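You operate a simulated robot arm through the tools that you are given. There is no shell and no other tool. Be economical: measure what you need, move in short steps, check, and stop when the job is done.

Carry out the task below with a simulated two-armed robot. There is one attempt and no reset: what you move stays moved.

TASK
On the top of the prep table, fold the orange rag in half, so that its two long edges meet.

It is judged by the outcome, as a careful person would: the job done as asked, and still so three seconds after it is handed in. It fails if anything else is knocked over, pushed out of place, dropped, spilled or broken. Flat cloth is picked up by pressing the open fingertips on it (5 to 10 N) and closing them slowly along it; thin cloth reads only 2 to 8 mm in the jaws.

THE ROBOT
Two 7-joint arms with two-finger parallel grippers on one trunk, on a base that drives. Base frame: it is fixed to the floor where the robot stands at the start and does not move with it; the origin is under the middle of the robot, x ahead of it, y to its left, z up; the surface under the hand at the start is at about z = 0.85. Lengths are in m, angles in rad, forces in N, time in s.
The left shoulder is at the start at [0.07, 0.163, 1.07], the right one opposite. With the tool pointing down near the work surface each hand reaches from about 0.38 to 0.88 m from the robot's upright axis, wherever it stands, measured 20 degrees to its own side. Places, roughly: top of the prep table [0.7, -0.1, 0.8]. Payload 3.43 kg a hand.
The TCP of each hand is the grasp point between the finger pads, 0.034 m short of the fingertips. In the tool frame z runs along the fingers and y along their closing line. Largest opening 0.128 m; finger width 0.024, thickness 0.012; the body of the gripper, 0.048 by 0.13 m, starts 0.096 m behind the TCP.
Orientation is that of the tool frame in the base frame, as [roll, pitch, yaw] about the fixed x, y, z axes, in that order (R = Rz(yaw) Ry(pitch) Rx(roll)). With the fingers straight down and closing along the base's y, the tool's x points along the base's -x, its y along +y and its z along -z.

THE INTERFACE
- The arms move only by the tool jog_arm. It takes "left_motion", "right_motion" or both (then of equal length, played together; a hand with none holds still); each is a list of rows, each an object of numbers (a shift or turn left out is 0, a gripper value left out holds the last): "dx", "dy", "dz": the shift along the base's x, y, z in units of 100 mm (1.0 is 100 mm); "ax", "ay", "az": the turn, a rotation vector about the base's x, y, z in units of 45 degrees (1.0 is 45 degrees); "claw": the closure in counts, from 0 (fully open) to 255 (shut). In form: [{"dx": .., "dy": .., "dz": .., "ax": .., "ay": .., "az": .., "claw": ..}, ...]. A call has 1 to 12 rows; each row is the pose to reach, as a shift and turn from the pose commanded when the call began. A call with a number of a shift or a turn outside -1 to 1 is refused whole. Rows are played at 5 a second. More than 0.05 m and 0.15 rad between two rows, or a gripper value outside its range, and nothing of the call is played. A pose out of reach is approached as far as the arm can. The call stops where the force on the tool passes 40 N (or 10 N more than at its start, if that is more) or the arm is blocked; 0.2 s more then pass. The fingers move at their own pace (about 0.153 m/s each) and stop on an object; they squeeze with about 31 N. The grip force told is the motor's: it shows also when the fingers shut on nothing. Time passes only in rows, and 0.2 s behind the last, so rows that repeat a pose let the fingers close. It gives the time, the measured TCP pose, the force on the tool (base axes), the opening and the grip force at its end, in the units of the frame above (readings bear some noise), with the torque about the TCP (base axes, N m) and any sound that the robot's microphone picked up.
- Cameras (640 x 400 px; columns grow to the right, rows downward): "scene" is now at [0.1319, -0.0159, 1.2901]; the picture's right is [-0.18, -0.98, 0.00], its down [-0.65, 0.12, -0.75] and it looks along [0.74, -0.13, -0.66] (base axes); focal length 233 px, centre (320, 200). "left" rides on the left gripper at [0.076, 0.011, -0.16] in its tool frame; the picture's right is [-0.15, 0.99, 0.00], its down [-0.88, -0.13, -0.46] and it looks along [-0.45, -0.07, 0.89] (tool axes); focal length 234 px, centre (320, 200). "right" rides on the right gripper at [0.076, -0.011, -0.16] in its tool frame; the picture's right is [0.15, 0.99, 0.00], its down [-0.88, 0.13, -0.46] and it looks along [-0.45, 0.07, 0.89] (tool axes); focal length 234 px, centre (320, 200). There is no depth. A picture from a camera that has moved, and an enlarged one, comes with that camera's place and axes in the base frame and with its lens.
- camera(camera): a new picture of that camera. The clock stands still meanwhile.
- slide_trunk(by): slides the trunk up (or, below 0, down) by that many m; the arms and the scene camera ride with it, the base frame stays. It gives what a move gives, with no picture.
- roll_base(legs): drives the robot by 1 to 6 legs, each [ahead, left, turn to the left] in m, m and rad, along the robot's own axes; the way and the turn of a leg run together, so that a leg with both is an arc; at most 1.5 m and 3.142 rad a leg. The arms and the cameras ride along, it lands a little off, and it stops where it bumps. It gives what a move gives.
- turn_head(pan, tilt): turns the head with the scene camera to pan (to the left, within 1.501 rad either way) and tilt (down, from -0.506 to 1.204), counted from straight ahead of the robot. It gives what a move gives.
- enlarge(camera, box): a new picture of the part [left, top, right, bottom] of that camera's present view, enlarged. The clock stands still meanwhile.
- finish_job(): hands the job in; it is judged then, once.

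Work in short steps. Places have to be worked out from the pictures, the camera data and where the tool is seen: move nearer, look again, correct. Check each grasp and each placing, and mend what went wrong. You have 120 turns and 108 pictures in all, those below and enlarged ones among them. Open the grippers and draw the arms clear of the work before you hand the job in, unless the task says otherwise; then end with one line.

The tools are called after ">>>" by a JSON object that holds its "name" and its "arguments". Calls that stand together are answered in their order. jog_arm: Moves the arms, as the interface text tells. Its arguments: {"type":"object","properties":{"left_motion":{"type":"array","items":{"type":"object","properties":{"dx":{"type":"number"},"dy":{"type":"number"},"dz":{"type":"number"},"ax":{"type":"number"},"ay":{"type":"number"},"az":{"type":"number"},"claw":{"type":"number"}}}},"right_motion":{"type":"array","items":{"type":"object","properties":{"dx":{"type":"number"},"dy":{"type":"number"},"dz":{"type":"number"},"ax":{"type":"number"},"ay":{"type":"number"},"az":{"type":"number"},"claw":{"type":"number"}}}}},"required":[]} The other tools are called the same way: slide_trunk (by) slides the trunk up or down; roll_base (legs) drives the base; turn_head (pan, tilt) turns the head that bears the scene camera; camera (camera) takes a picture; enlarge (camera, box) takes an enlarged picture of a part of a camera's view; finish_job () hands the job in.

At the start:

```text
clock: 0.0
left_ee_pos: [0.6765, 0.2478, 1.0407]
left_ee_rot: [-3.141, 0.001, -3.141]
left_contact_force: [0.1, -0.5, -0.2]
left_moment: [-0.03, 0.0, 0.0]
left_finger_gap: 0.128
left_gripper_force: 0.0
right_ee_pos: [0.5843, -0.2777, 1.0323]
right_ee_rot: [-3.141, 0.001, -3.141]
right_contact_force: [0.5, 0.3, -0.4]
right_moment: [-0.03, 0.01, -0.01]
right_finger_gap: 0.1282
right_gripper_force: 0.0
trunk travel left (down, up): [-0.55, 0.39]
robot x, y, heading: [-0.0002, 0.0005, -0.003]
head pan, tilt: [-0.182, 0.724]
```

scene: 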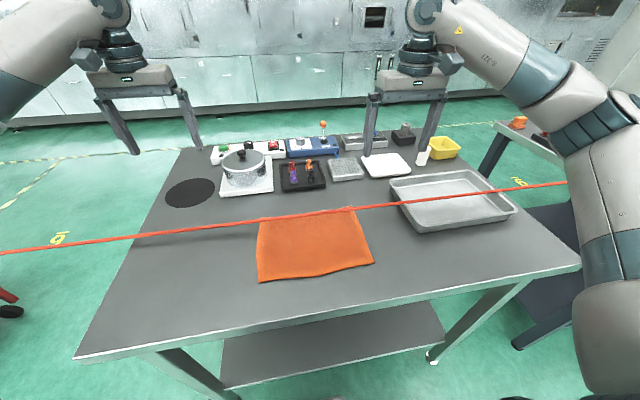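
right: 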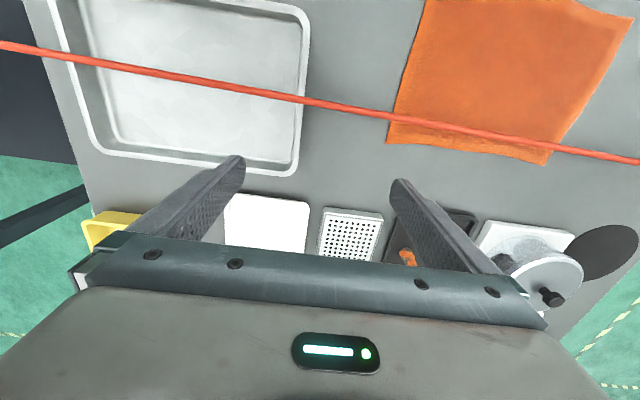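
left: 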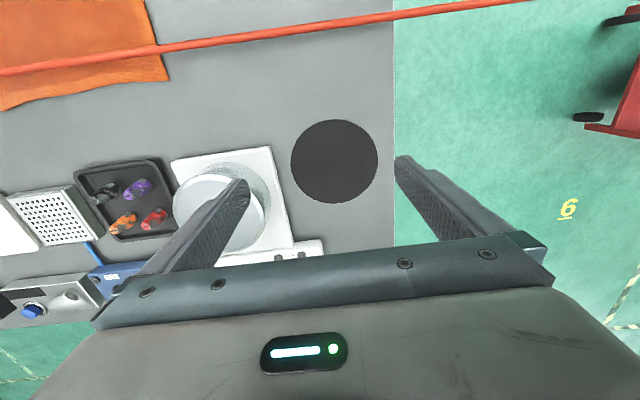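

The rag's long edges run along y, at about x=0.397 and x=0.575, on a table at z≈0.85. The red line works out as a cord at x≈0.535, z≈0.885, over the far part of the rag. I plan to pull the rag toward me out from under the cord, then fold it. First I back the base up for reach.

>>> {"name": "roll_base", "arguments": {"legs": [[-0.22, 0, 0]]}}

>>> {"name": "turn_head", "arguments": {"pan": -0.08, "tilt": 0.75}}

>>> {"name": "camera", "arguments": {"camera": "scene"}}

>>> {"name": "camera", "arguments": {"camera": "right"}}

>>> {"name": "camera", "arguments": {"camera": "left"}}

```text
clock: 1.7
left_ee_pos: [0.4605, 0.2488, 1.0411]
left_ee_rot: [3.14, 0.0, -3.138]
left_contact_force: [-0.3, 0.5, 0.2]
left_moment: [-0.03, -0.02, 0.0]
left_finger_gap: 0.1278
left_gripper_force: 0.0
right_ee_pos: [0.371, -0.2772, 1.0346]
right_ee_rot: [3.141, -0.001, -3.138]
right_contact_force: [0.3, 0.0, 0.2]
right_moment: [0.01, -0.04, -0.01]
right_finger_gap: 0.1281
right_gripper_force: 0.1
trunk travel left (down, up): [-0.55, 0.39]
robot x, y, heading: [-0.2184, -0.0, 0.005]
head pan, tilt: [-0.182, 0.724]
```

```text
clock: 2.3
left_ee_pos: [0.4615, 0.2505, 1.0413]
left_ee_rot: [3.14, 0.001, -3.14]
left_contact_force: [0.2, 0.3, -0.3]
left_moment: [0.02, 0.0, 0.03]
left_finger_gap: 0.1282
left_gripper_force: 0.1
right_ee_pos: [0.3703, -0.2771, 1.034]
right_ee_rot: [-3.142, 0.0, -3.138]
right_contact_force: [-0.2, -0.8, -0.4]
right_moment: [-0.01, 0.0, -0.01]
right_finger_gap: 0.1279
right_gripper_force: 0.1
trunk travel left (down, up): [-0.55, 0.39]
robot x, y, heading: [-0.2123, -0.0021, -0.001]
head pan, tilt: [-0.08, 0.75]
```

```text
104 pictures are left
camera scene: at [-0.0829, -0.0074, 1.2881], right [-0.08, -1.0, 0.0], down [-0.68, 0.05, -0.73], along [0.73, -0.06, -0.68], focal length 233 px, centre (320, 200)
```

scene: 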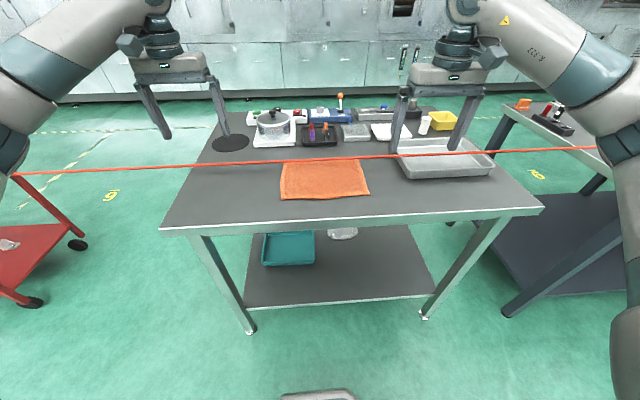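

```text
103 pictures are left
camera right: at [0.2949, -0.2885, 1.194], right [-0.15, 0.99, 0.0], down [0.88, 0.13, 0.46], along [0.45, 0.07, -0.89], focal length 234 px, centre (320, 200)
```

right: 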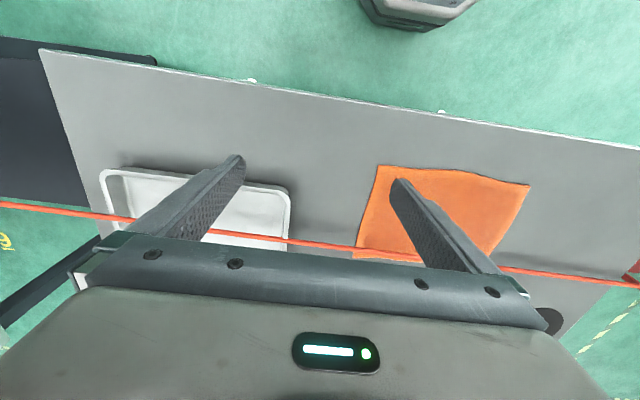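

```text
102 pictures are left
camera left: at [0.3856, 0.2597, 1.201], right [0.14, 0.99, 0.0], down [0.88, -0.13, 0.46], along [0.45, -0.06, -0.89], focal length 234 px, centre (320, 200)
```

left: 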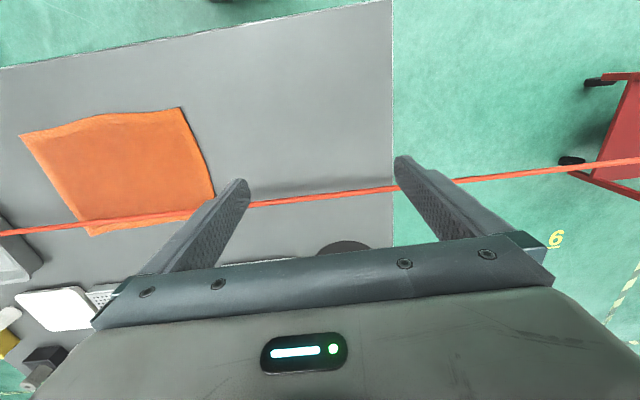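

The cord is confirmed at x≈0.538, z≈0.888, and the rag spans x 0.395–0.575, y −0.183–0.067. I move both hands high above the near corners, partly closing the fingers.

>>> {"name": "jog_arm", "arguments": {"left_motion": [{"dx": -0.17, "dy": -0.33, "claw": 140}, {"dx": -0.35, "dy": -0.67}, {"dx": -0.5, "dy": -1.0}, {"dx": -0.5, "dy": -1.0}], "right_motion": [{"dx": 0.13, "dy": 0.33, "claw": 140}, {"dx": 0.26, "dy": 0.67}, {"dx": 0.4, "dy": 1.0}, {"dx": 0.4, "dy": 1.0}]}}

>>> {"name": "jog_arm", "arguments": {"left_motion": [{"dy": -0.4}, {"dy": -0.8}, {"dy": -1.0}, {"dy": -1.0}], "right_motion": [{"dy": 0.2}, {"dy": 0.3}, {"dy": 0.3}, {"dy": 0.3}]}}

```text
clock: 3.3
left_ee_pos: [0.4114, 0.1494, 1.0413]
left_ee_rot: [-3.141, 0.0, -3.138]
left_contact_force: [-0.4, -0.4, -0.6]
left_moment: [0.01, -0.02, 0.01]
left_finger_gap: 0.0574
left_gripper_force: 0.0
right_ee_pos: [0.4103, -0.1746, 1.0334]
right_ee_rot: [3.141, 0.001, -3.138]
right_contact_force: [0.0, -0.5, 0.3]
right_moment: [-0.03, -0.01, -0.01]
right_finger_gap: 0.0575
right_gripper_force: 0.0
trunk travel left (down, up): [-0.55, 0.39]
robot x, y, heading: [-0.2137, 0.001, 0.004]
head pan, tilt: [-0.08, 0.75]
```

```text
clock: 4.3
left_ee_pos: [0.4118, 0.05, 1.0419]
left_ee_rot: [3.141, -0.001, -3.135]
left_contact_force: [0.3, 0.0, -0.9]
left_moment: [0.0, 0.02, -0.01]
left_finger_gap: 0.0579
left_gripper_force: 0.1
right_ee_pos: [0.411, -0.145, 1.0333]
right_ee_rot: [-3.141, 0.0, -3.138]
right_contact_force: [-0.1, 0.1, 1.3]
right_moment: [-0.01, 0.01, 0.0]
right_finger_gap: 0.0578
right_gripper_force: 0.0
trunk travel left (down, up): [-0.55, 0.39]
robot x, y, heading: [-0.2148, 0.001, 0.007]
head pan, tilt: [-0.08, 0.75]
```

Over the corners; I shift the left hand in a bit and lower both to about 5 cm above contact, then look.

>>> {"name": "jog_arm", "arguments": {"left_motion": [{"dy": -0.28, "dz": -0.3}, {"dy": -0.28, "dz": -0.65}, {"dy": -0.28, "dz": -1.0}, {"dy": -0.28, "dz": -1.0}], "right_motion": [{"dz": -0.3}, {"dz": -0.65}, {"dz": -1.0}, {"dz": -1.0}]}}

>>> {"name": "camera", "arguments": {"camera": "right"}}

>>> {"name": "camera", "arguments": {"camera": "left"}}

>>> {"name": "camera", "arguments": {"camera": "scene"}}

```text
clock: 5.3
left_ee_pos: [0.4114, 0.023, 0.9408]
left_ee_rot: [3.141, 0.0, -3.137]
left_contact_force: [0.3, -0.4, 1.0]
left_moment: [0.01, 0.01, 0.02]
left_finger_gap: 0.0576
left_gripper_force: 0.0
right_ee_pos: [0.4094, -0.1477, 0.9319]
right_ee_rot: [-3.142, 0.0, -3.137]
right_contact_force: [-0.3, -0.2, -0.1]
right_moment: [0.03, -0.01, 0.01]
right_finger_gap: 0.0578
right_gripper_force: 0.0
trunk travel left (down, up): [-0.55, 0.39]
robot x, y, heading: [-0.2155, 0.0021, 0.001]
head pan, tilt: [-0.08, 0.75]
```

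```text
101 pictures are left
camera right: at [0.3346, -0.159, 1.0929], right [-0.15, 0.99, 0.0], down [0.88, 0.13, 0.46], along [0.45, 0.07, -0.89], focal length 234 px, centre (320, 200)
```

right: 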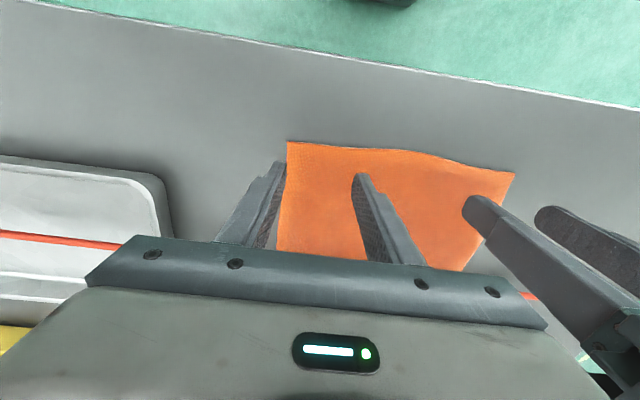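

```text
100 pictures are left
camera left: at [0.3349, 0.0332, 1.1017], right [0.14, 0.99, 0.0], down [0.88, -0.13, 0.46], along [0.45, -0.07, -0.89], focal length 234 px, centre (320, 200)
```

left: 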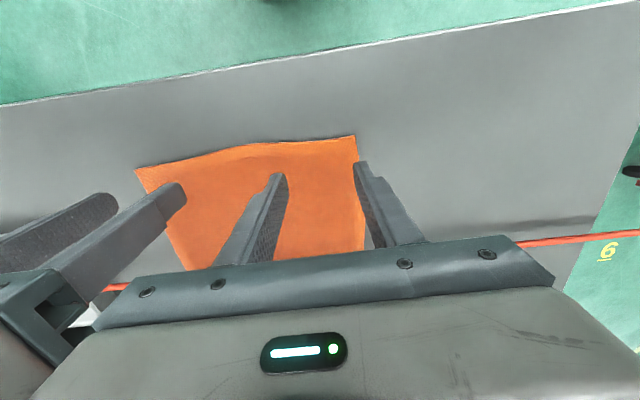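

```text
99 pictures are left
camera scene: at [-0.0835, -0.0072, 1.2882], right [-0.08, -1.0, 0.0], down [-0.68, 0.05, -0.73], along [0.73, -0.06, -0.68], focal length 233 px, centre (320, 200)
```

scene: 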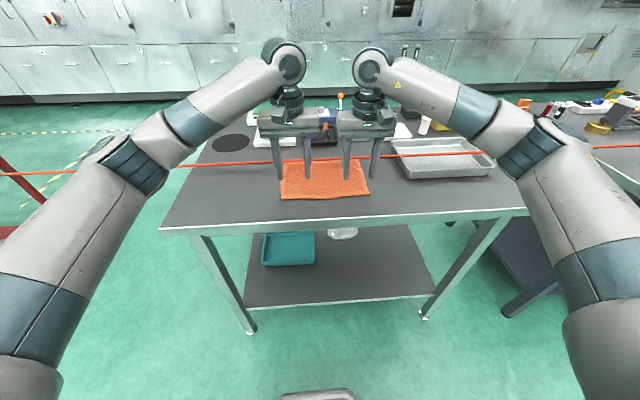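

Corners confirmed at (0.396, −0.182) and (0.391, 0.066). I shift both hands slightly inward and lower to just above the cloth.

>>> {"name": "jog_arm", "arguments": {"left_motion": [{"dy": -0.05, "dz": -0.25}, {"dy": -0.05, "dz": -0.45}, {"dy": -0.05, "dz": -0.49}], "right_motion": [{"dy": 0.07, "dz": -0.2}, {"dy": 0.07, "dz": -0.36}, {"dy": 0.07, "dz": -0.4}]}}

>>> {"name": "jog_arm", "arguments": {"left_motion": [{"dz": -0.02}, {"dz": -0.04}], "right_motion": [{"dz": -0.02}, {"dz": -0.04}]}}

```text
clock: 6.1
left_ee_pos: [0.414, 0.0179, 0.8914]
left_ee_rot: [3.142, 0.0, -3.137]
left_contact_force: [-0.4, 0.0, 0.6]
left_moment: [0.01, -0.01, 0.01]
left_finger_gap: 0.0578
left_gripper_force: 0.0
right_ee_pos: [0.4109, -0.139, 0.8943]
right_ee_rot: [-3.141, -0.001, -3.139]
right_contact_force: [0.0, 0.0, 0.1]
right_moment: [0.01, 0.03, 0.03]
right_finger_gap: 0.0581
right_gripper_force: 0.1
trunk travel left (down, up): [-0.55, 0.39]
robot x, y, heading: [-0.2127, 0.0013, -0.001]
head pan, tilt: [-0.08, 0.75]
```

```text
clock: 6.7
left_ee_pos: [0.4121, 0.0174, 0.8893]
left_ee_rot: [3.141, 0.0, -3.14]
left_contact_force: [-0.2, 0.7, 1.5]
left_moment: [0.03, 0.02, 0.0]
left_finger_gap: 0.0577
left_gripper_force: 0.0
right_ee_pos: [0.4101, -0.1391, 0.8903]
right_ee_rot: [3.141, -0.001, -3.138]
right_contact_force: [1.3, 0.1, 0.8]
right_moment: [0.02, -0.02, -0.02]
right_finger_gap: 0.0577
right_gripper_force: 0.1
trunk travel left (down, up): [-0.55, 0.39]
robot x, y, heading: [-0.2133, -0.0, 0.005]
head pan, tilt: [-0.08, 0.75]
```

Little force yet; I go down a few millimetres more.

>>> {"name": "jog_arm", "arguments": {"left_motion": [{"dz": -0.02}, {"dz": -0.03}], "right_motion": [{"dz": -0.02}, {"dz": -0.03}]}}

```text
clock: 7.3
left_ee_pos: [0.4115, 0.0167, 0.8866]
left_ee_rot: [-3.138, 0.004, -3.137]
left_contact_force: [4.2, 2.7, 17.2]
left_moment: [0.18, -0.16, -0.04]
left_finger_gap: 0.0579
left_gripper_force: 0.1
right_ee_pos: [0.4106, -0.1387, 0.8891]
right_ee_rot: [3.141, 0.003, -3.138]
right_contact_force: [1.6, -1.4, 4.3]
right_moment: [-0.03, -0.07, -0.02]
right_finger_gap: 0.058
right_gripper_force: 0.1
trunk travel left (down, up): [-0.55, 0.39]
robot x, y, heading: [-0.2169, -0.0003, 0.005]
head pan, tilt: [-0.08, 0.75]
```

Left presses 17 N and right 4 N, so I even them out to the 5–10 N range.

>>> {"name": "jog_arm", "arguments": {"left_motion": [{"dz": 0.008}, {"dz": 0.008}], "right_motion": [{"dz": -0.004}, {"dz": -0.004}]}}

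```text
clock: 7.9
left_ee_pos: [0.4113, 0.0175, 0.887]
left_ee_rot: [-3.141, -0.001, -3.139]
left_contact_force: [4.8, 1.7, 18.7]
left_moment: [0.18, -0.13, -0.01]
left_finger_gap: 0.0578
left_gripper_force: 0.1
right_ee_pos: [0.4092, -0.1384, 0.8883]
right_ee_rot: [3.141, 0.002, -3.139]
right_contact_force: [1.3, 0.1, 6.4]
right_moment: [0.04, -0.05, 0.0]
right_finger_gap: 0.0577
right_gripper_force: 0.0
trunk travel left (down, up): [-0.55, 0.39]
robot x, y, heading: [-0.2155, -0.0053, 0.005]
head pan, tilt: [-0.08, 0.75]
```

Right is good at 6.4 N. Left needs another millimetre or so of relief.

>>> {"name": "jog_arm", "arguments": {"left_motion": [{"dz": 0.01}, {"dz": 0.015}, {"dz": 0.015}]}}

```text
clock: 8.7
left_ee_pos: [0.4113, 0.0157, 0.887]
left_ee_rot: [-3.142, 0.001, -3.138]
left_contact_force: [0.7, 0.5, 9.6]
left_moment: [0.02, -0.06, 0.04]
left_finger_gap: 0.0576
left_gripper_force: 0.0
right_ee_pos: [0.4094, -0.1382, 0.8876]
right_ee_rot: [-3.141, 0.002, -3.138]
right_contact_force: [3.2, 0.6, 10.3]
right_moment: [0.07, -0.05, 0.0]
right_finger_gap: 0.0577
right_gripper_force: 0.0
trunk travel left (down, up): [-0.55, 0.39]
robot x, y, heading: [-0.2126, 0.0008, -0.0]
head pan, tilt: [-0.08, 0.75]
```

Both press about 10 N. Now I close slowly along the cloth.

>>> {"name": "jog_arm", "arguments": {"left_motion": [{"claw": 150}, {"claw": 160}, {"claw": 170}, {"claw": 180}, {"claw": 190}, {"claw": 200}, {"claw": 210}, {"claw": 220}, {"claw": 230}, {"claw": 240}, {"claw": 250}, {"claw": 255}], "right_motion": [{"claw": 150}, {"claw": 160}, {"claw": 170}, {"claw": 180}, {"claw": 190}, {"claw": 200}, {"claw": 210}, {"claw": 220}, {"claw": 230}, {"claw": 240}, {"claw": 250}, {"claw": 255}]}}

>>> {"name": "camera", "arguments": {"camera": "right"}}

>>> {"name": "camera", "arguments": {"camera": "left"}}

```text
clock: 11.3
left_ee_pos: [0.4117, 0.0167, 0.8876]
left_ee_rot: [3.14, 0.002, -3.139]
left_contact_force: [-0.2, -4.8, 5.0]
left_moment: [-0.15, 0.01, 0.0]
left_finger_gap: 0.0034
left_gripper_force: 30.7
right_ee_pos: [0.4095, -0.1395, 0.8859]
right_ee_rot: [-3.141, 0.002, -3.138]
right_contact_force: [1.5, 3.1, 10.7]
right_moment: [0.15, -0.03, -0.05]
right_finger_gap: 0.005
right_gripper_force: 30.9
trunk travel left (down, up): [-0.55, 0.39]
robot x, y, heading: [-0.215, -0.0009, 0.003]
head pan, tilt: [-0.08, 0.75]
```

```text
98 pictures are left
camera right: at [0.3336, -0.1508, 1.0473], right [-0.15, 0.99, 0.0], down [0.88, 0.13, 0.46], along [0.45, 0.07, -0.89], focal length 234 px, centre (320, 200)
```

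right: 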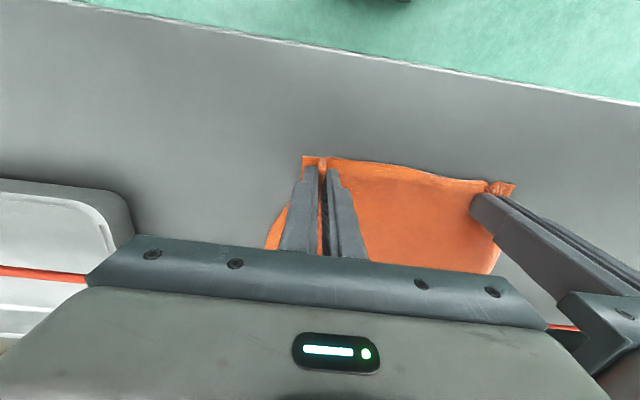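

```text
97 pictures are left
camera left: at [0.3347, 0.0266, 1.0479], right [0.14, 0.99, 0.0], down [0.88, -0.13, 0.46], along [0.45, -0.07, -0.89], focal length 234 px, centre (320, 200)
```

left: 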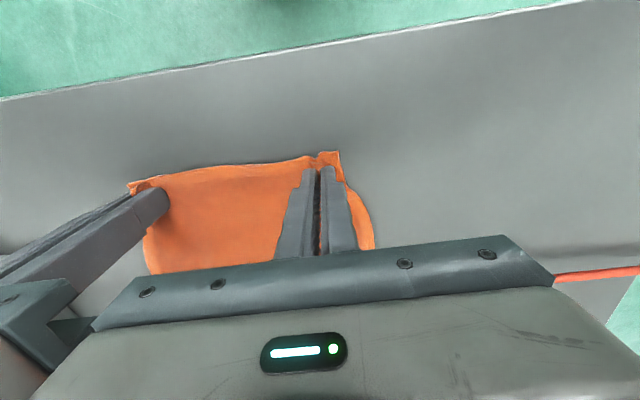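

Both pinches hold cloth (gaps 3–5 mm). I lift slightly and drag the rag slowly toward me by 85 mm.

>>> {"name": "jog_arm", "arguments": {"left_motion": [{"dz": 0.05}, {"dz": 0.05, "dx": -0.08}, {"dz": 0.05, "dx": -0.16}, {"dz": 0.05, "dx": -0.24}, {"dz": 0.05, "dx": -0.33}, {"dz": 0.05, "dx": -0.42}, {"dz": 0.05, "dx": -0.51}, {"dz": 0.05, "dx": -0.6}, {"dz": 0.05, "dx": -0.69}, {"dz": 0.05, "dx": -0.78}, {"dz": 0.05, "dx": -0.85}, {"dz": 0.05, "dx": -0.85}], "right_motion": [{"dz": 0.06}, {"dz": 0.06, "dx": -0.08}, {"dz": 0.06, "dx": -0.16}, {"dz": 0.06, "dx": -0.24}, {"dz": 0.06, "dx": -0.33}, {"dz": 0.06, "dx": -0.42}, {"dz": 0.06, "dx": -0.51}, {"dz": 0.06, "dx": -0.6}, {"dz": 0.06, "dx": -0.69}, {"dz": 0.06, "dx": -0.78}, {"dz": 0.06, "dx": -0.85}, {"dz": 0.06, "dx": -0.85}]}}

>>> {"name": "camera", "arguments": {"camera": "scene"}}

>>> {"name": "camera", "arguments": {"camera": "right"}}

>>> {"name": "enlarge", "arguments": {"camera": "scene", "box": [220, 110, 440, 248]}}

```text
clock: 13.9
left_ee_pos: [0.3281, 0.0167, 0.8918]
left_ee_rot: [3.14, -0.001, -3.138]
left_contact_force: [0.1, -4.0, 0.5]
left_moment: [-0.12, 0.01, -0.01]
left_finger_gap: 0.003
left_gripper_force: 30.7
right_ee_pos: [0.3251, -0.1387, 0.8915]
right_ee_rot: [-3.139, 0.001, -3.139]
right_contact_force: [0.1, 3.3, -0.3]
right_moment: [0.1, 0.02, -0.04]
right_finger_gap: 0.0045
right_gripper_force: 31.4
trunk travel left (down, up): [-0.55, 0.39]
robot x, y, heading: [-0.2137, -0.0006, 0.001]
head pan, tilt: [-0.08, 0.75]
```

```text
96 pictures are left
camera scene: at [-0.0826, -0.0074, 1.288], right [-0.08, -1.0, 0.0], down [-0.68, 0.05, -0.73], along [0.73, -0.06, -0.68], focal length 233 px, centre (320, 200)
```

scene: 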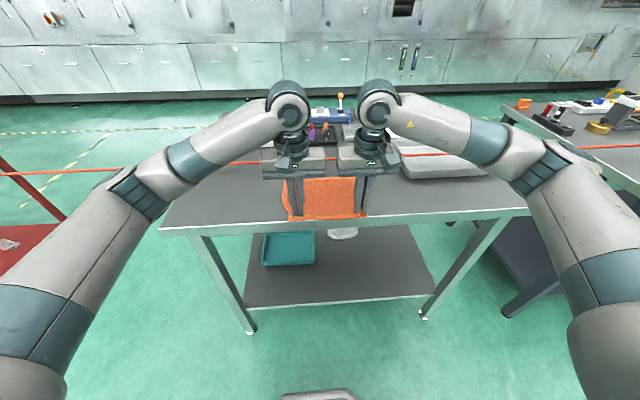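

```text
95 pictures are left
camera right: at [0.25, -0.1513, 1.0516], right [-0.15, 0.99, 0.0], down [0.88, 0.13, 0.46], along [0.45, 0.07, -0.89], focal length 234 px, centre (320, 200)
```

right: 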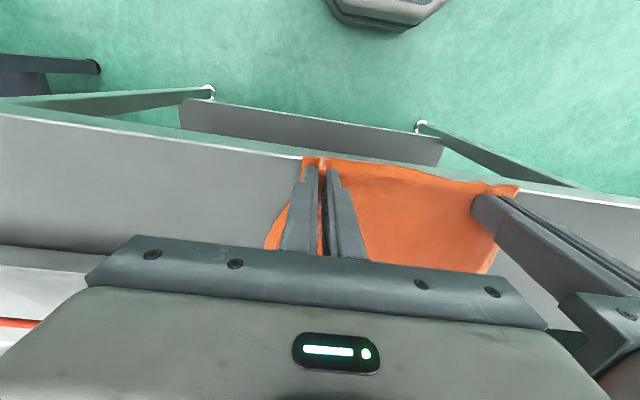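

```text
2.90 times, centred on (330, 179) of scene
camera zoom: at [-0.0826, -0.0074, 1.288], right [-0.08, -1.0, 0.0], down [-0.68, 0.05, -0.73], along [0.73, -0.06, -0.68], focal length 676 px, centre (291, 261)
```

zoom: 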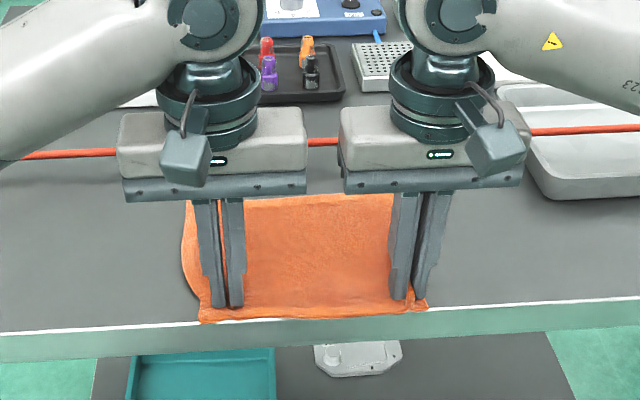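

The rag is clear of the cord, with its far edge at x≈0.489 and near edge at x≈0.313. Folding the far edge toward me lets the hands tilt naturally with the cloth, so I release here. I press lightly and open slowly to spread the bunched cloth flat again.

>>> {"name": "jog_arm", "arguments": {"left_motion": [{"dz": -0.03}, {"dz": -0.045}, {"dz": -0.045, "claw": 245}, {"dz": -0.045, "claw": 235}, {"dz": -0.045, "claw": 225}, {"dz": -0.045, "claw": 215}, {"dz": -0.045, "claw": 205}, {"dz": -0.045, "claw": 190}, {"dz": -0.045, "claw": 175}, {"dz": -0.045, "claw": 160}, {"dz": -0.045, "claw": 145}, {"dz": -0.045, "claw": 135}], "right_motion": [{"dz": -0.03}, {"dz": -0.05}, {"dz": -0.05, "claw": 245}, {"dz": -0.05, "claw": 235}, {"dz": -0.05, "claw": 225}, {"dz": -0.05, "claw": 215}, {"dz": -0.05, "claw": 205}, {"dz": -0.05, "claw": 190}, {"dz": -0.05, "claw": 175}, {"dz": -0.05, "claw": 160}, {"dz": -0.05, "claw": 145}, {"dz": -0.05, "claw": 135}]}}

>>> {"name": "camera", "arguments": {"camera": "right"}}

>>> {"name": "camera", "arguments": {"camera": "left"}}

```text
clock: 16.5
left_ee_pos: [0.3263, 0.0164, 0.8878]
left_ee_rot: [3.141, 0.001, -3.139]
left_contact_force: [-0.8, 1.1, 2.3]
left_moment: [-0.03, 0.0, 0.02]
left_finger_gap: 0.0597
left_gripper_force: 0.0
right_ee_pos: [0.3247, -0.1388, 0.887]
right_ee_rot: [-3.142, 0.001, -3.139]
right_contact_force: [0.2, -0.6, 9.0]
right_moment: [0.0, 0.01, 0.01]
right_finger_gap: 0.0558
right_gripper_force: 0.0
trunk travel left (down, up): [-0.55, 0.39]
robot x, y, heading: [-0.2142, -0.0012, 0.004]
head pan, tilt: [-0.08, 0.75]
```

```text
93 pictures are left
camera right: at [0.249, -0.1508, 1.0475], right [-0.15, 0.99, 0.0], down [0.88, 0.13, 0.46], along [0.45, 0.07, -0.89], focal length 234 px, centre (320, 200)
```

right: 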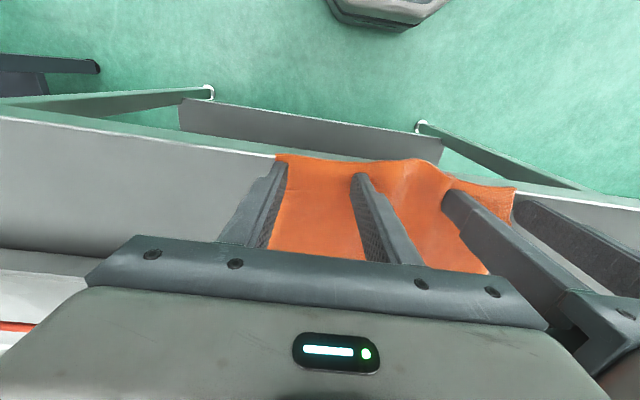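

```text
92 pictures are left
camera left: at [0.2501, 0.0272, 1.048], right [0.14, 0.99, 0.0], down [0.88, -0.13, 0.46], along [0.45, -0.07, -0.89], focal length 234 px, centre (320, 200)
```

left: 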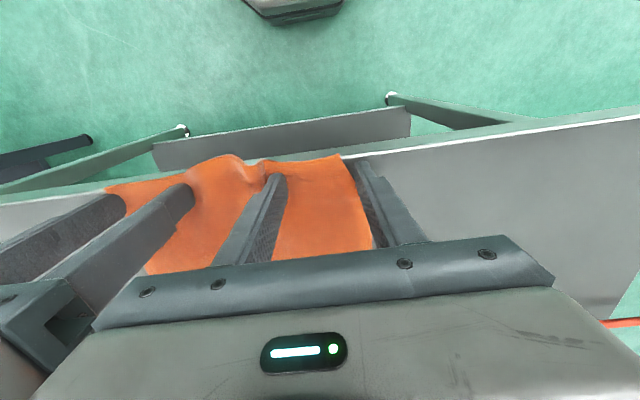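

The corners spread flat, but slack gathered in the middle. I pull the hands apart 20 mm while pressing lightly to take it out.

>>> {"name": "jog_arm", "arguments": {"left_motion": [{"dz": -0.006}, {"dz": -0.006, "dy": 0.04}, {"dz": -0.006, "dy": 0.08}, {"dz": -0.006, "dy": 0.12}, {"dz": -0.006, "dy": 0.16}, {"dz": -0.006, "dy": 0.2}, {"dz": -0.006, "dy": 0.2}], "right_motion": [{"dz": 0}, {"dy": -0.04}, {"dy": -0.08}, {"dy": -0.12}, {"dy": -0.16}, {"dy": -0.2}, {"dy": -0.2}]}}

>>> {"name": "camera", "arguments": {"camera": "right"}}

```text
clock: 18.1
left_ee_pos: [0.3272, 0.0361, 0.8872]
left_ee_rot: [-3.141, 0.0, -3.139]
left_contact_force: [0.2, -1.7, 3.7]
left_moment: [-0.2, -0.02, -0.03]
left_finger_gap: 0.0609
left_gripper_force: 0.8
right_ee_pos: [0.3249, -0.1606, 0.8875]
right_ee_rot: [3.14, -0.001, -3.138]
right_contact_force: [0.0, -0.5, 4.3]
right_moment: [0.1, 0.0, 0.0]
right_finger_gap: 0.0595
right_gripper_force: 0.2
trunk travel left (down, up): [-0.55, 0.39]
robot x, y, heading: [-0.2162, -0.002, 0.001]
head pan, tilt: [-0.08, 0.75]
```

```text
91 pictures are left
camera right: at [0.2497, -0.1727, 1.0478], right [-0.15, 0.99, 0.0], down [0.88, 0.13, 0.46], along [0.45, 0.07, -0.89], focal length 234 px, centre (320, 200)
```

right: 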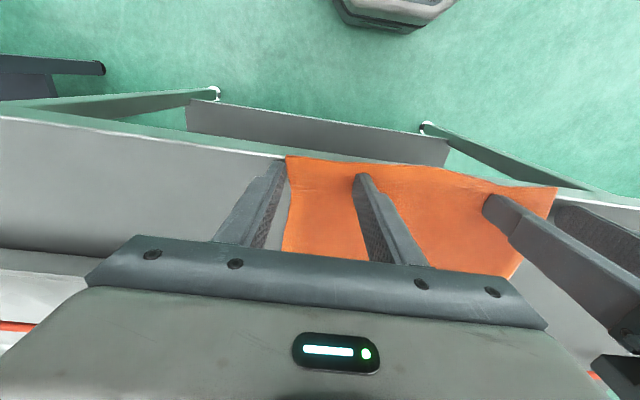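

The rag is nearly flat now. I raise both hands straight up and look.

>>> {"name": "jog_arm", "arguments": {"left_motion": [{"dz": 0.2}, {"dz": 0.6}, {"dz": 1.0}, {"dz": 1.0}], "right_motion": [{"dz": 0.2}, {"dz": 0.6}, {"dz": 1.0}, {"dz": 1.0}]}}

>>> {"name": "camera", "arguments": {"camera": "right"}}

>>> {"name": "camera", "arguments": {"camera": "left"}}

>>> {"name": "enlarge", "arguments": {"camera": "scene", "box": [220, 110, 440, 248]}}

```text
clock: 19.1
left_ee_pos: [0.329, 0.0355, 0.9857]
left_ee_rot: [3.141, -0.002, -3.138]
left_contact_force: [0.3, 0.5, -0.9]
left_moment: [-0.02, -0.01, 0.01]
left_finger_gap: 0.0601
left_gripper_force: 0.1
right_ee_pos: [0.3293, -0.1591, 0.9864]
right_ee_rot: [3.141, -0.001, -3.139]
right_contact_force: [0.3, -0.2, 0.2]
right_moment: [0.02, 0.05, -0.01]
right_finger_gap: 0.0603
right_gripper_force: 0.1
trunk travel left (down, up): [-0.55, 0.39]
robot x, y, heading: [-0.2201, -0.0023, -0.001]
head pan, tilt: [-0.08, 0.75]
```

```text
90 pictures are left
camera right: at [0.2525, -0.1708, 1.1478], right [-0.15, 0.99, 0.0], down [0.88, 0.13, 0.45], along [0.45, 0.07, -0.89], focal length 234 px, centre (320, 200)
```

right: 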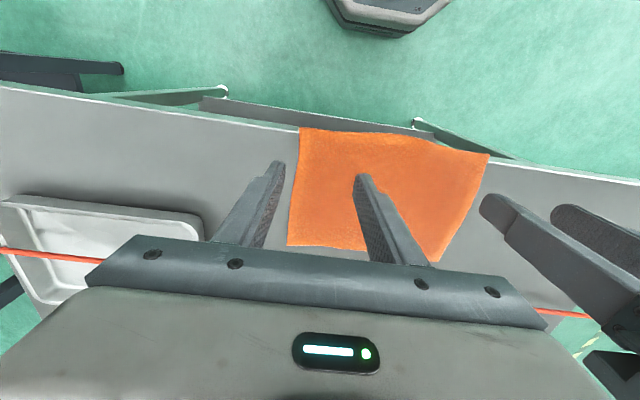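

```text
89 pictures are left
camera left: at [0.2528, 0.0457, 1.1462], right [0.14, 0.99, 0.0], down [0.88, -0.13, 0.45], along [0.45, -0.06, -0.89], focal length 234 px, centre (320, 200)
```

left: 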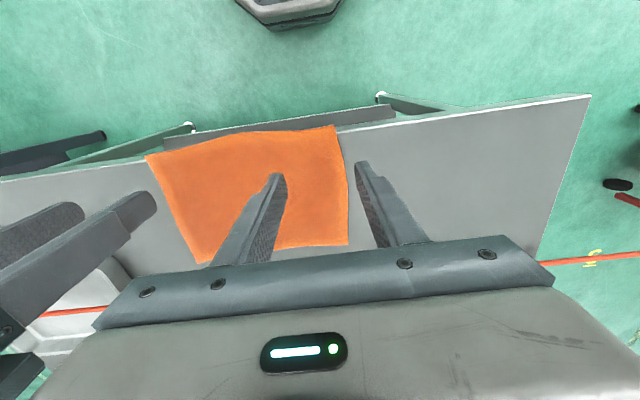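

```text
2.90 times, centred on (330, 179) of scene
camera zoom: at [-0.082, -0.0075, 1.2879], right [-0.08, -1.0, 0.0], down [-0.68, 0.05, -0.73], along [0.73, -0.06, -0.68], focal length 676 px, centre (291, 261)
```

zoom: 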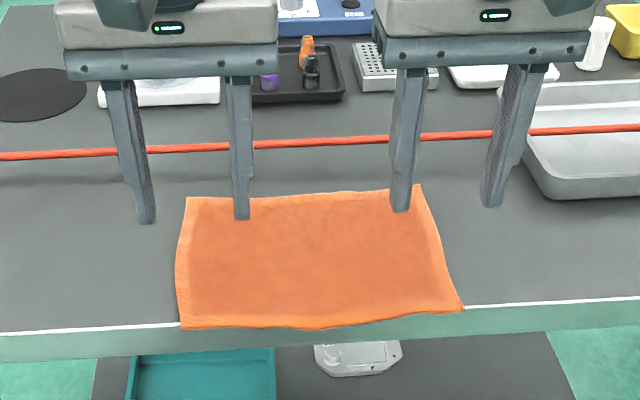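

The rag is flat, with corners at about (0.305, −0.187/0.06) and (0.488, −0.185/0.058). The near edge overhangs the table edge by a few millimetres, so I'll pull it +x by about 2 cm after gripping the far edge. First I test in the air whether the hands can tilt forward at the near edge.

>>> {"name": "jog_arm", "arguments": {"left_motion": [{"ay": -0.17}, {"ay": -0.34}, {"ay": -0.51}, {"ay": -0.68}, {"ay": -0.85}, {"ay": -1.0}], "right_motion": [{"ay": -0.17}, {"ay": -0.34}, {"ay": -0.51}, {"ay": -0.68}, {"ay": -0.85}, {"ay": -1.0}]}}

>>> {"name": "jog_arm", "arguments": {"left_motion": [{"ay": -0.17}, {"ay": -0.34}, {"ay": -0.51}, {"ay": -0.68}, {"ay": -0.68}], "right_motion": [{"ay": -0.17}, {"ay": -0.34}, {"ay": -0.51}, {"ay": -0.68}, {"ay": -0.68}]}}

```text
clock: 20.5
left_ee_pos: [0.3271, 0.0354, 0.9863]
left_ee_rot: [-3.139, 0.787, -3.136]
left_contact_force: [-0.1, -0.3, 0.1]
left_moment: [0.03, 0.01, -0.02]
left_finger_gap: 0.0603
left_gripper_force: 0.1
right_ee_pos: [0.3255, -0.1595, 0.9867]
right_ee_rot: [-3.14, 0.788, -3.138]
right_contact_force: [0.7, 0.2, -0.6]
right_moment: [-0.04, -0.01, 0.03]
right_finger_gap: 0.0604
right_gripper_force: 0.1
trunk travel left (down, up): [-0.55, 0.39]
robot x, y, heading: [-0.2146, 0.0001, 0.0]
head pan, tilt: [-0.08, 0.75]
```

```text
clock: 21.7
left_ee_pos: [0.3268, 0.0378, 0.9876]
left_ee_rot: [-3.124, 1.323, -3.124]
left_contact_force: [-1.0, 0.3, 0.8]
left_moment: [-0.01, 0.02, 0.01]
left_finger_gap: 0.0602
left_gripper_force: 0.1
right_ee_pos: [0.3784, -0.1368, 0.9853]
right_ee_rot: [-3.135, 1.321, -3.131]
right_contact_force: [-0.5, 0.0, -0.8]
right_moment: [0.01, -0.02, -0.01]
right_finger_gap: 0.0602
right_gripper_force: 0.0
right hand out of reach, approached as far as the arm can: row 1, 2, 3, 4, 5
trunk travel left (down, up): [-0.55, 0.39]
robot x, y, heading: [-0.2132, -0.0023, -0.0]
head pan, tilt: [-0.08, 0.75]
```

At 75° tilt the left hand gets there, but the right runs out of room about 5 cm short. I back the base up 8 cm and test again.

>>> {"name": "roll_base", "arguments": {"legs": [[-0.08, 0, 0]]}}

>>> {"name": "jog_arm", "arguments": {"left_motion": [{"dx": 0.4, "dz": -0.2}, {"dx": 0.8, "dz": -0.4}, {"dx": 0.8, "dz": -0.4}], "right_motion": [{"dx": 0.1, "dy": -0.1, "dz": -0.2}, {"dx": 0.3, "dy": -0.22, "dz": -0.4}, {"dx": 0.3, "dy": -0.22, "dz": -0.4}]}}

```text
clock: 22.8
left_ee_pos: [0.2472, 0.0367, 0.9874]
left_ee_rot: [-3.123, 1.32, -3.126]
left_contact_force: [0.5, 0.2, 1.0]
left_moment: [0.0, 0.01, 0.02]
left_finger_gap: 0.0605
left_gripper_force: 0.0
right_ee_pos: [0.2984, -0.1388, 0.9838]
right_ee_rot: [-3.129, 1.32, -3.128]
right_contact_force: [0.4, 0.3, 1.4]
right_moment: [0.04, -0.01, -0.03]
right_finger_gap: 0.0604
right_gripper_force: 0.0
trunk travel left (down, up): [-0.55, 0.39]
robot x, y, heading: [-0.2916, -0.0003, 0.008]
head pan, tilt: [-0.08, 0.75]
```

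```text
clock: 23.6
left_ee_pos: [0.3258, 0.0352, 0.9435]
left_ee_rot: [-3.132, 1.32, -3.13]
left_contact_force: [0.2, 0.5, -0.7]
left_moment: [-0.01, -0.01, 0.0]
left_finger_gap: 0.0603
left_gripper_force: 0.0
right_ee_pos: [0.328, -0.1491, 0.9525]
right_ee_rot: [-3.127, 1.316, -3.132]
right_contact_force: [0.7, 0.0, -0.4]
right_moment: [0.03, -0.01, 0.03]
right_finger_gap: 0.0603
right_gripper_force: 0.0
right hand out of reach, approached as far as the arm can: row 2, 3
trunk travel left (down, up): [-0.55, 0.39]
robot x, y, heading: [-0.2954, -0.0, 0.006]
head pan, tilt: [-0.08, 0.75]
```

Left is fine; right is just at its limit. I ease the tilt back to about 58° and lower to see whether both can reach placing height there.

>>> {"name": "jog_arm", "arguments": {"left_motion": [{"ay": 0.17}, {"ay": 0.36}, {"ay": 0.36, "dz": -0.15}, {"ay": 0.36, "dz": -0.15}], "right_motion": [{"ay": 0.17}, {"ay": 0.36}, {"ay": 0.36, "dz": -0.15}, {"ay": 0.36, "dz": -0.15}]}}

```text
clock: 24.6
left_ee_pos: [0.3266, 0.0359, 0.932]
left_ee_rot: [-3.134, 1.037, -3.133]
left_contact_force: [0.0, -0.2, 0.2]
left_moment: [-0.01, -0.03, -0.01]
left_finger_gap: 0.0602
left_gripper_force: 0.1
right_ee_pos: [0.3261, -0.1491, 0.9373]
right_ee_rot: [-3.135, 1.037, -3.135]
right_contact_force: [0.2, -0.1, -0.2]
right_moment: [-0.03, 0.03, 0.03]
right_finger_gap: 0.0603
right_gripper_force: 0.0
trunk travel left (down, up): [-0.55, 0.39]
robot x, y, heading: [-0.2986, 0.0005, 0.007]
head pan, tilt: [-0.08, 0.75]
```

Both reach at 59° of tilt, which is enough. I raise them, bring the tools vertical again, and move to above the far edge.

>>> {"name": "jog_arm", "arguments": {"left_motion": [{"dz": 0.2, "ay": 0.17, "claw": 185}, {"dz": 0.4, "ay": 0.34}, {"dz": 0.6, "ay": 0.51}, {"dz": 0.7, "ay": 0.68}, {"dz": 0.7, "ay": 0.85}, {"dz": 0.7, "ay": 1.0}], "right_motion": [{"dz": 0.2, "ay": 0.17, "claw": 185}, {"dz": 0.4, "ay": 0.34}, {"dz": 0.6, "ay": 0.51}, {"dz": 0.7, "ay": 0.68}, {"dz": 0.7, "ay": 0.85}, {"dz": 0.7, "ay": 1.0}]}}

>>> {"name": "jog_arm", "arguments": {"left_motion": [{"dx": 0.3, "ay": 0.16}, {"dx": 0.6, "ay": 0.32}, {"dx": 1.0, "ay": 0.32, "dy": -0.1}, {"dx": 1.0, "ay": 0.32, "dy": -0.1}], "right_motion": [{"dx": 0.3, "ay": 0.16}, {"dx": 0.6, "ay": 0.32}, {"dx": 1.0, "ay": 0.32, "dy": -0.04}, {"dx": 1.0, "ay": 0.32, "dy": -0.04}]}}

```text
clock: 26.0
left_ee_pos: [0.3279, 0.037, 1.0007]
left_ee_rot: [3.142, 0.249, -3.139]
left_contact_force: [-0.5, 0.2, 0.1]
left_moment: [-0.03, 0.03, 0.01]
left_finger_gap: 0.0352
left_gripper_force: 0.1
right_ee_pos: [0.3283, -0.1502, 1.0058]
right_ee_rot: [3.141, 0.247, -3.138]
right_contact_force: [0.3, 0.3, -0.1]
right_moment: [-0.01, 0.02, -0.01]
right_finger_gap: 0.0352
right_gripper_force: 0.1
trunk travel left (down, up): [-0.55, 0.39]
robot x, y, heading: [-0.2935, 0.0, 0.005]
head pan, tilt: [-0.08, 0.75]
```

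```text
clock: 27.0
left_ee_pos: [0.4285, 0.026, 1.0037]
left_ee_rot: [3.141, 0.001, -3.138]
left_contact_force: [0.6, -0.2, 0.6]
left_moment: [0.01, -0.04, -0.07]
left_finger_gap: 0.0356
left_gripper_force: 0.1
right_ee_pos: [0.4267, -0.1534, 1.0075]
right_ee_rot: [3.141, 0.001, -3.138]
right_contact_force: [-0.6, -0.2, 0.2]
right_moment: [-0.04, -0.06, 0.03]
right_finger_gap: 0.0355
right_gripper_force: 0.1
trunk travel left (down, up): [-0.55, 0.39]
robot x, y, heading: [-0.2984, 0.0023, 0.003]
head pan, tilt: [-0.08, 0.75]
```

I move another 5 cm forward and down to about 3 cm above contact, then check the fingers against the edge.

>>> {"name": "jog_arm", "arguments": {"left_motion": [{"dx": 0.3}, {"dx": 0.5, "dz": -0.3}, {"dx": 0.5, "dz": -0.6}, {"dx": 0.5, "dz": -0.85}, {"dx": 0.5, "dz": -0.85}], "right_motion": [{"dx": 0.3}, {"dx": 0.5, "dz": -0.3}, {"dx": 0.5, "dz": -0.6}, {"dx": 0.5, "dz": -0.88}, {"dx": 0.5, "dz": -0.88}]}}

>>> {"name": "enlarge", "arguments": {"camera": "scene", "box": [220, 100, 440, 238]}}

>>> {"name": "camera", "arguments": {"camera": "left"}}

>>> {"name": "camera", "arguments": {"camera": "right"}}

```text
clock: 28.2
left_ee_pos: [0.4771, 0.0253, 0.9154]
left_ee_rot: [-3.14, 0.0, -3.138]
left_contact_force: [0.7, 0.2, -0.1]
left_moment: [-0.02, -0.03, -0.01]
left_finger_gap: 0.0351
left_gripper_force: 0.0
right_ee_pos: [0.4766, -0.152, 0.9179]
right_ee_rot: [-3.141, 0.0, -3.138]
right_contact_force: [-0.4, 0.0, 0.2]
right_moment: [0.01, -0.02, 0.04]
right_finger_gap: 0.0351
right_gripper_force: 0.1
trunk travel left (down, up): [-0.55, 0.39]
robot x, y, heading: [-0.2966, 0.0031, 0.004]
head pan, tilt: [-0.08, 0.75]
```

```text
2.90 times, centred on (330, 169) of scene
camera zoom: at [-0.1633, -0.0074, 1.2882], right [-0.08, -1.0, 0.0], down [-0.68, 0.05, -0.73], along [0.73, -0.06, -0.68], focal length 676 px, centre (291, 290)
```

zoom: 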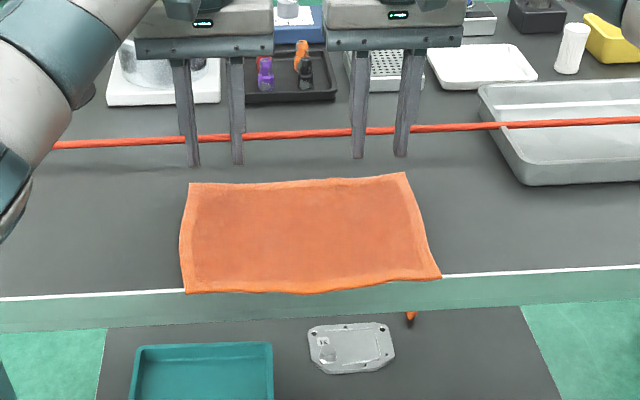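

```text
86 pictures are left
camera left: at [0.4003, 0.0361, 1.0762], right [0.14, 0.99, 0.0], down [0.88, -0.13, 0.46], along [0.45, -0.06, -0.89], focal length 234 px, centre (320, 200)
```

left: 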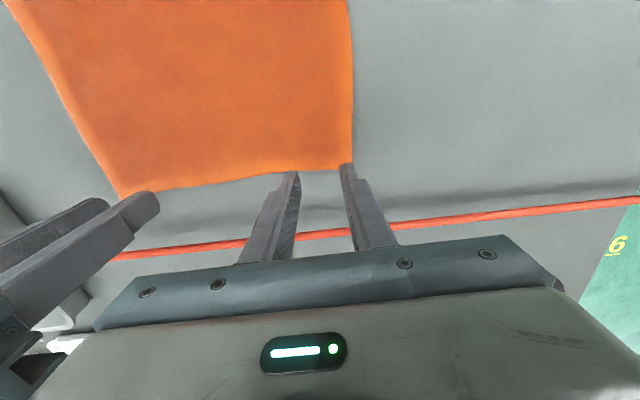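

```text
85 pictures are left
camera right: at [0.4001, -0.1638, 1.0791], right [-0.15, 0.99, 0.0], down [0.88, 0.13, 0.46], along [0.45, 0.07, -0.89], focal length 234 px, centre (320, 200)
```

right: 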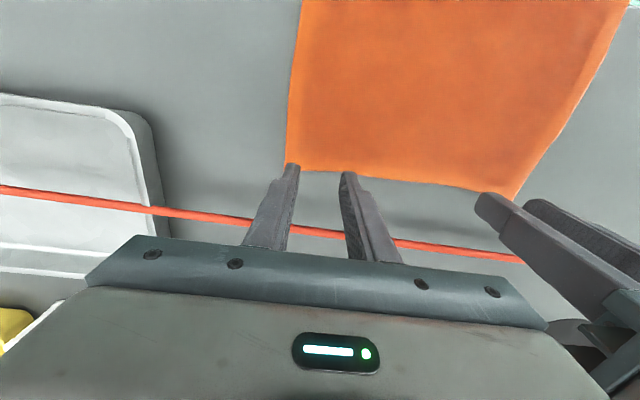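

The far edge is at x≈0.482 with corners at y 0.058 and −0.184. I shift 5 mm back so the fingers cover the edge strip, and lower to near contact.

>>> {"name": "jog_arm", "arguments": {"left_motion": [{"dx": -0.06, "dy": -0.03, "dz": -0.15}, {"dx": -0.06, "dy": -0.03, "dz": -0.25}, {"dx": -0.06, "dy": -0.03, "dz": -0.265}], "right_motion": [{"dx": -0.06, "dy": 0.03, "dz": -0.15}, {"dx": -0.06, "dy": 0.03, "dz": -0.26}, {"dx": -0.06, "dy": 0.03, "dz": -0.285}]}}

>>> {"name": "jog_arm", "arguments": {"left_motion": [{"dz": -0.015}, {"dz": -0.015}], "right_motion": [{"dz": -0.015}, {"dz": -0.015}]}}

```text
clock: 29.0
left_ee_pos: [0.4715, 0.0226, 0.8894]
left_ee_rot: [3.141, 0.0, -3.138]
left_contact_force: [-0.1, 0.1, 0.3]
left_moment: [0.03, -0.01, -0.03]
left_finger_gap: 0.0351
left_gripper_force: 0.1
right_ee_pos: [0.4713, -0.1494, 0.8889]
right_ee_rot: [-3.141, -0.001, -3.137]
right_contact_force: [-0.9, -0.7, 0.5]
right_moment: [-0.02, -0.02, -0.02]
right_finger_gap: 0.035
right_gripper_force: 0.1
trunk travel left (down, up): [-0.55, 0.39]
robot x, y, heading: [-0.294, 0.0013, 0.003]
head pan, tilt: [-0.08, 0.75]
```

```text
clock: 29.6
left_ee_pos: [0.4724, 0.0242, 0.8881]
left_ee_rot: [3.141, 0.0, -3.139]
left_contact_force: [0.3, 0.5, 2.7]
left_moment: [0.03, 0.02, -0.03]
left_finger_gap: 0.0352
left_gripper_force: 0.1
right_ee_pos: [0.4694, -0.1499, 0.8874]
right_ee_rot: [-3.142, 0.001, -3.138]
right_contact_force: [0.6, -0.6, 1.9]
right_moment: [0.01, -0.05, 0.02]
right_finger_gap: 0.0353
right_gripper_force: 0.1
trunk travel left (down, up): [-0.55, 0.39]
robot x, y, heading: [-0.291, 0.001, 0.006]
head pan, tilt: [-0.08, 0.75]
```

Just touching at 2–3 N; I press about a millimetre more.

>>> {"name": "jog_arm", "arguments": {"left_motion": [{"dz": -0.008}, {"dz": -0.008}], "right_motion": [{"dz": -0.009}, {"dz": -0.009}]}}

```text
clock: 30.2
left_ee_pos: [0.4707, 0.0219, 0.8877]
left_ee_rot: [3.141, 0.0, -3.138]
left_contact_force: [0.9, 0.7, 4.0]
left_moment: [0.07, -0.05, 0.04]
left_finger_gap: 0.035
left_gripper_force: 0.1
right_ee_pos: [0.4714, -0.1489, 0.8881]
right_ee_rot: [3.141, 0.0, -3.137]
right_contact_force: [0.9, -1.7, 3.0]
right_moment: [-0.04, 0.02, -0.01]
right_finger_gap: 0.035
right_gripper_force: 0.1
trunk travel left (down, up): [-0.55, 0.39]
robot x, y, heading: [-0.2922, -0.0016, 0.0]
head pan, tilt: [-0.08, 0.75]
```

>>> {"name": "jog_arm", "arguments": {"left_motion": [{"dz": -0.007}, {"dz": -0.007}], "right_motion": [{"dz": -0.009}, {"dz": -0.009}]}}

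```text
clock: 30.8
left_ee_pos: [0.4702, 0.023, 0.8861]
left_ee_rot: [-3.14, 0.0, -3.138]
left_contact_force: [2.3, -0.5, 4.5]
left_moment: [0.0, -0.06, 0.02]
left_finger_gap: 0.0348
left_gripper_force: 0.0
right_ee_pos: [0.4706, -0.1493, 0.887]
right_ee_rot: [3.141, 0.001, -3.139]
right_contact_force: [3.2, 0.5, 6.7]
right_moment: [0.0, -0.03, 0.02]
right_finger_gap: 0.0351
right_gripper_force: 0.0
trunk travel left (down, up): [-0.55, 0.39]
robot x, y, heading: [-0.2936, -0.0025, 0.006]
head pan, tilt: [-0.08, 0.75]
```

Now at 5–7 N; I nudge the left slightly lower and close both slowly.

>>> {"name": "jog_arm", "arguments": {"left_motion": [{"dz": -0.005, "claw": 185}, {"dz": -0.005, "claw": 192}, {"dz": -0.005, "claw": 199}, {"dz": -0.005, "claw": 206}, {"dz": -0.005, "claw": 213}, {"dz": -0.005, "claw": 220}, {"dz": -0.005, "claw": 227}, {"dz": -0.005, "claw": 234}, {"dz": -0.005, "claw": 241}, {"dz": -0.005, "claw": 248}, {"dz": -0.005, "claw": 255}, {"dz": -0.005, "claw": 255}], "right_motion": [{"claw": 185}, {"claw": 192}, {"claw": 199}, {"claw": 206}, {"claw": 213}, {"claw": 220}, {"claw": 227}, {"claw": 234}, {"claw": 241}, {"claw": 248}, {"claw": 255}, {"claw": 255}]}}

>>> {"name": "camera", "arguments": {"camera": "left"}}

>>> {"name": "camera", "arguments": {"camera": "right"}}

```text
clock: 33.4
left_ee_pos: [0.47, 0.0221, 0.8867]
left_ee_rot: [-3.139, 0.001, -3.139]
left_contact_force: [-0.1, -14.5, 5.7]
left_moment: [-0.52, 0.02, 0.06]
left_finger_gap: 0.0035
left_gripper_force: 31.3
right_ee_pos: [0.4706, -0.1487, 0.8867]
right_ee_rot: [3.14, 0.0, -3.137]
right_contact_force: [0.0, 14.9, 5.6]
right_moment: [0.5, 0.03, 0.05]
right_finger_gap: 0.0037
right_gripper_force: 30.9
trunk travel left (down, up): [-0.55, 0.39]
robot x, y, heading: [-0.2995, -0.0008, 0.003]
head pan, tilt: [-0.08, 0.75]
```

```text
84 pictures are left
camera left: at [0.3933, 0.0321, 1.0476], right [0.14, 0.99, 0.0], down [0.88, -0.13, 0.46], along [0.45, -0.07, -0.89], focal length 234 px, centre (320, 200)
```

left: 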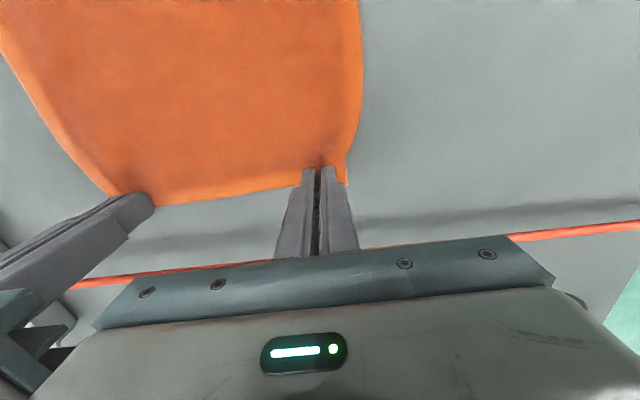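

```text
83 pictures are left
camera right: at [0.3943, -0.161, 1.0477], right [-0.15, 0.99, 0.0], down [0.88, 0.13, 0.46], along [0.45, 0.07, -0.89], focal length 234 px, centre (320, 200)
```

right: 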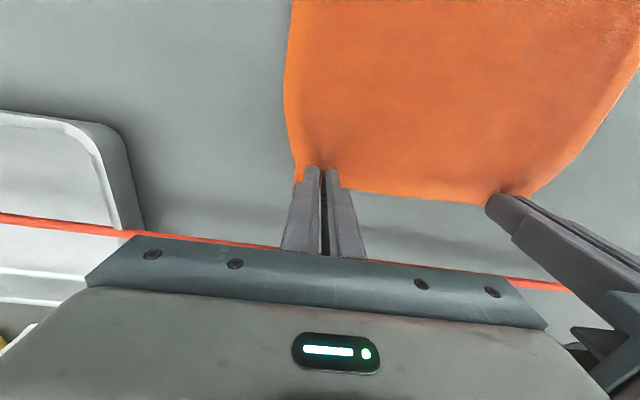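

Firm pinches at both corners, with 15 N of tension between the hands. I ease that inward a bit, lift 4 mm and pull the rag 20 mm forward so its near edge lies fully on the table.

>>> {"name": "jog_arm", "arguments": {"left_motion": [{"dz": 0.04, "dy": -0.02}, {"dz": 0.04, "dy": -0.02, "dx": 0.05}, {"dz": 0.04, "dy": -0.02, "dx": 0.1}, {"dz": 0.04, "dy": -0.02, "dx": 0.15}, {"dz": 0.04, "dy": -0.02, "dx": 0.2}, {"dz": 0.04, "dy": -0.02, "dx": 0.2}], "right_motion": [{"dz": 0.04, "dy": 0.02}, {"dz": 0.04, "dy": 0.02, "dx": 0.05}, {"dz": 0.04, "dy": 0.02, "dx": 0.1}, {"dz": 0.04, "dy": 0.02, "dx": 0.15}, {"dz": 0.04, "dy": 0.02, "dx": 0.2}, {"dz": 0.04, "dy": 0.02, "dx": 0.2}]}}

>>> {"name": "enlarge", "arguments": {"camera": "scene", "box": [220, 100, 440, 238]}}

```text
clock: 34.8
left_ee_pos: [0.4923, 0.0205, 0.8892]
left_ee_rot: [-3.14, -0.001, -3.137]
left_contact_force: [0.3, -10.8, 0.2]
left_moment: [-0.33, 0.01, 0.06]
left_finger_gap: 0.0032
left_gripper_force: 31.0
right_ee_pos: [0.4916, -0.1476, 0.8906]
right_ee_rot: [3.141, -0.001, -3.138]
right_contact_force: [-0.7, 9.6, 0.2]
right_moment: [0.31, 0.01, 0.04]
right_finger_gap: 0.0035
right_gripper_force: 30.9
trunk travel left (down, up): [-0.55, 0.39]
robot x, y, heading: [-0.2968, 0.0003, 0.002]
head pan, tilt: [-0.08, 0.75]
```

```text
2.90 times, centred on (330, 169) of scene
camera zoom: at [-0.1626, -0.0076, 1.288], right [-0.08, -1.0, 0.0], down [-0.68, 0.05, -0.73], along [0.73, -0.06, -0.68], focal length 676 px, centre (291, 290)
```

zoom: 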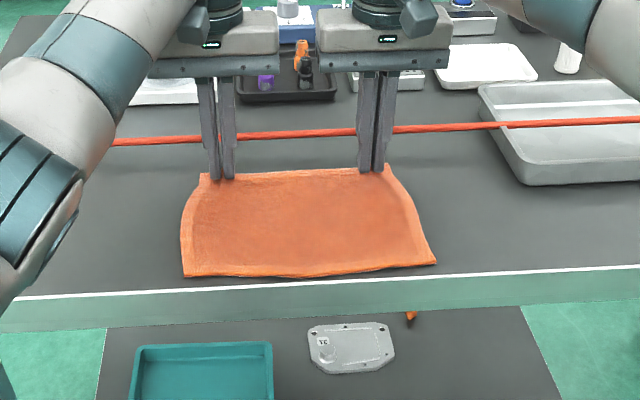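

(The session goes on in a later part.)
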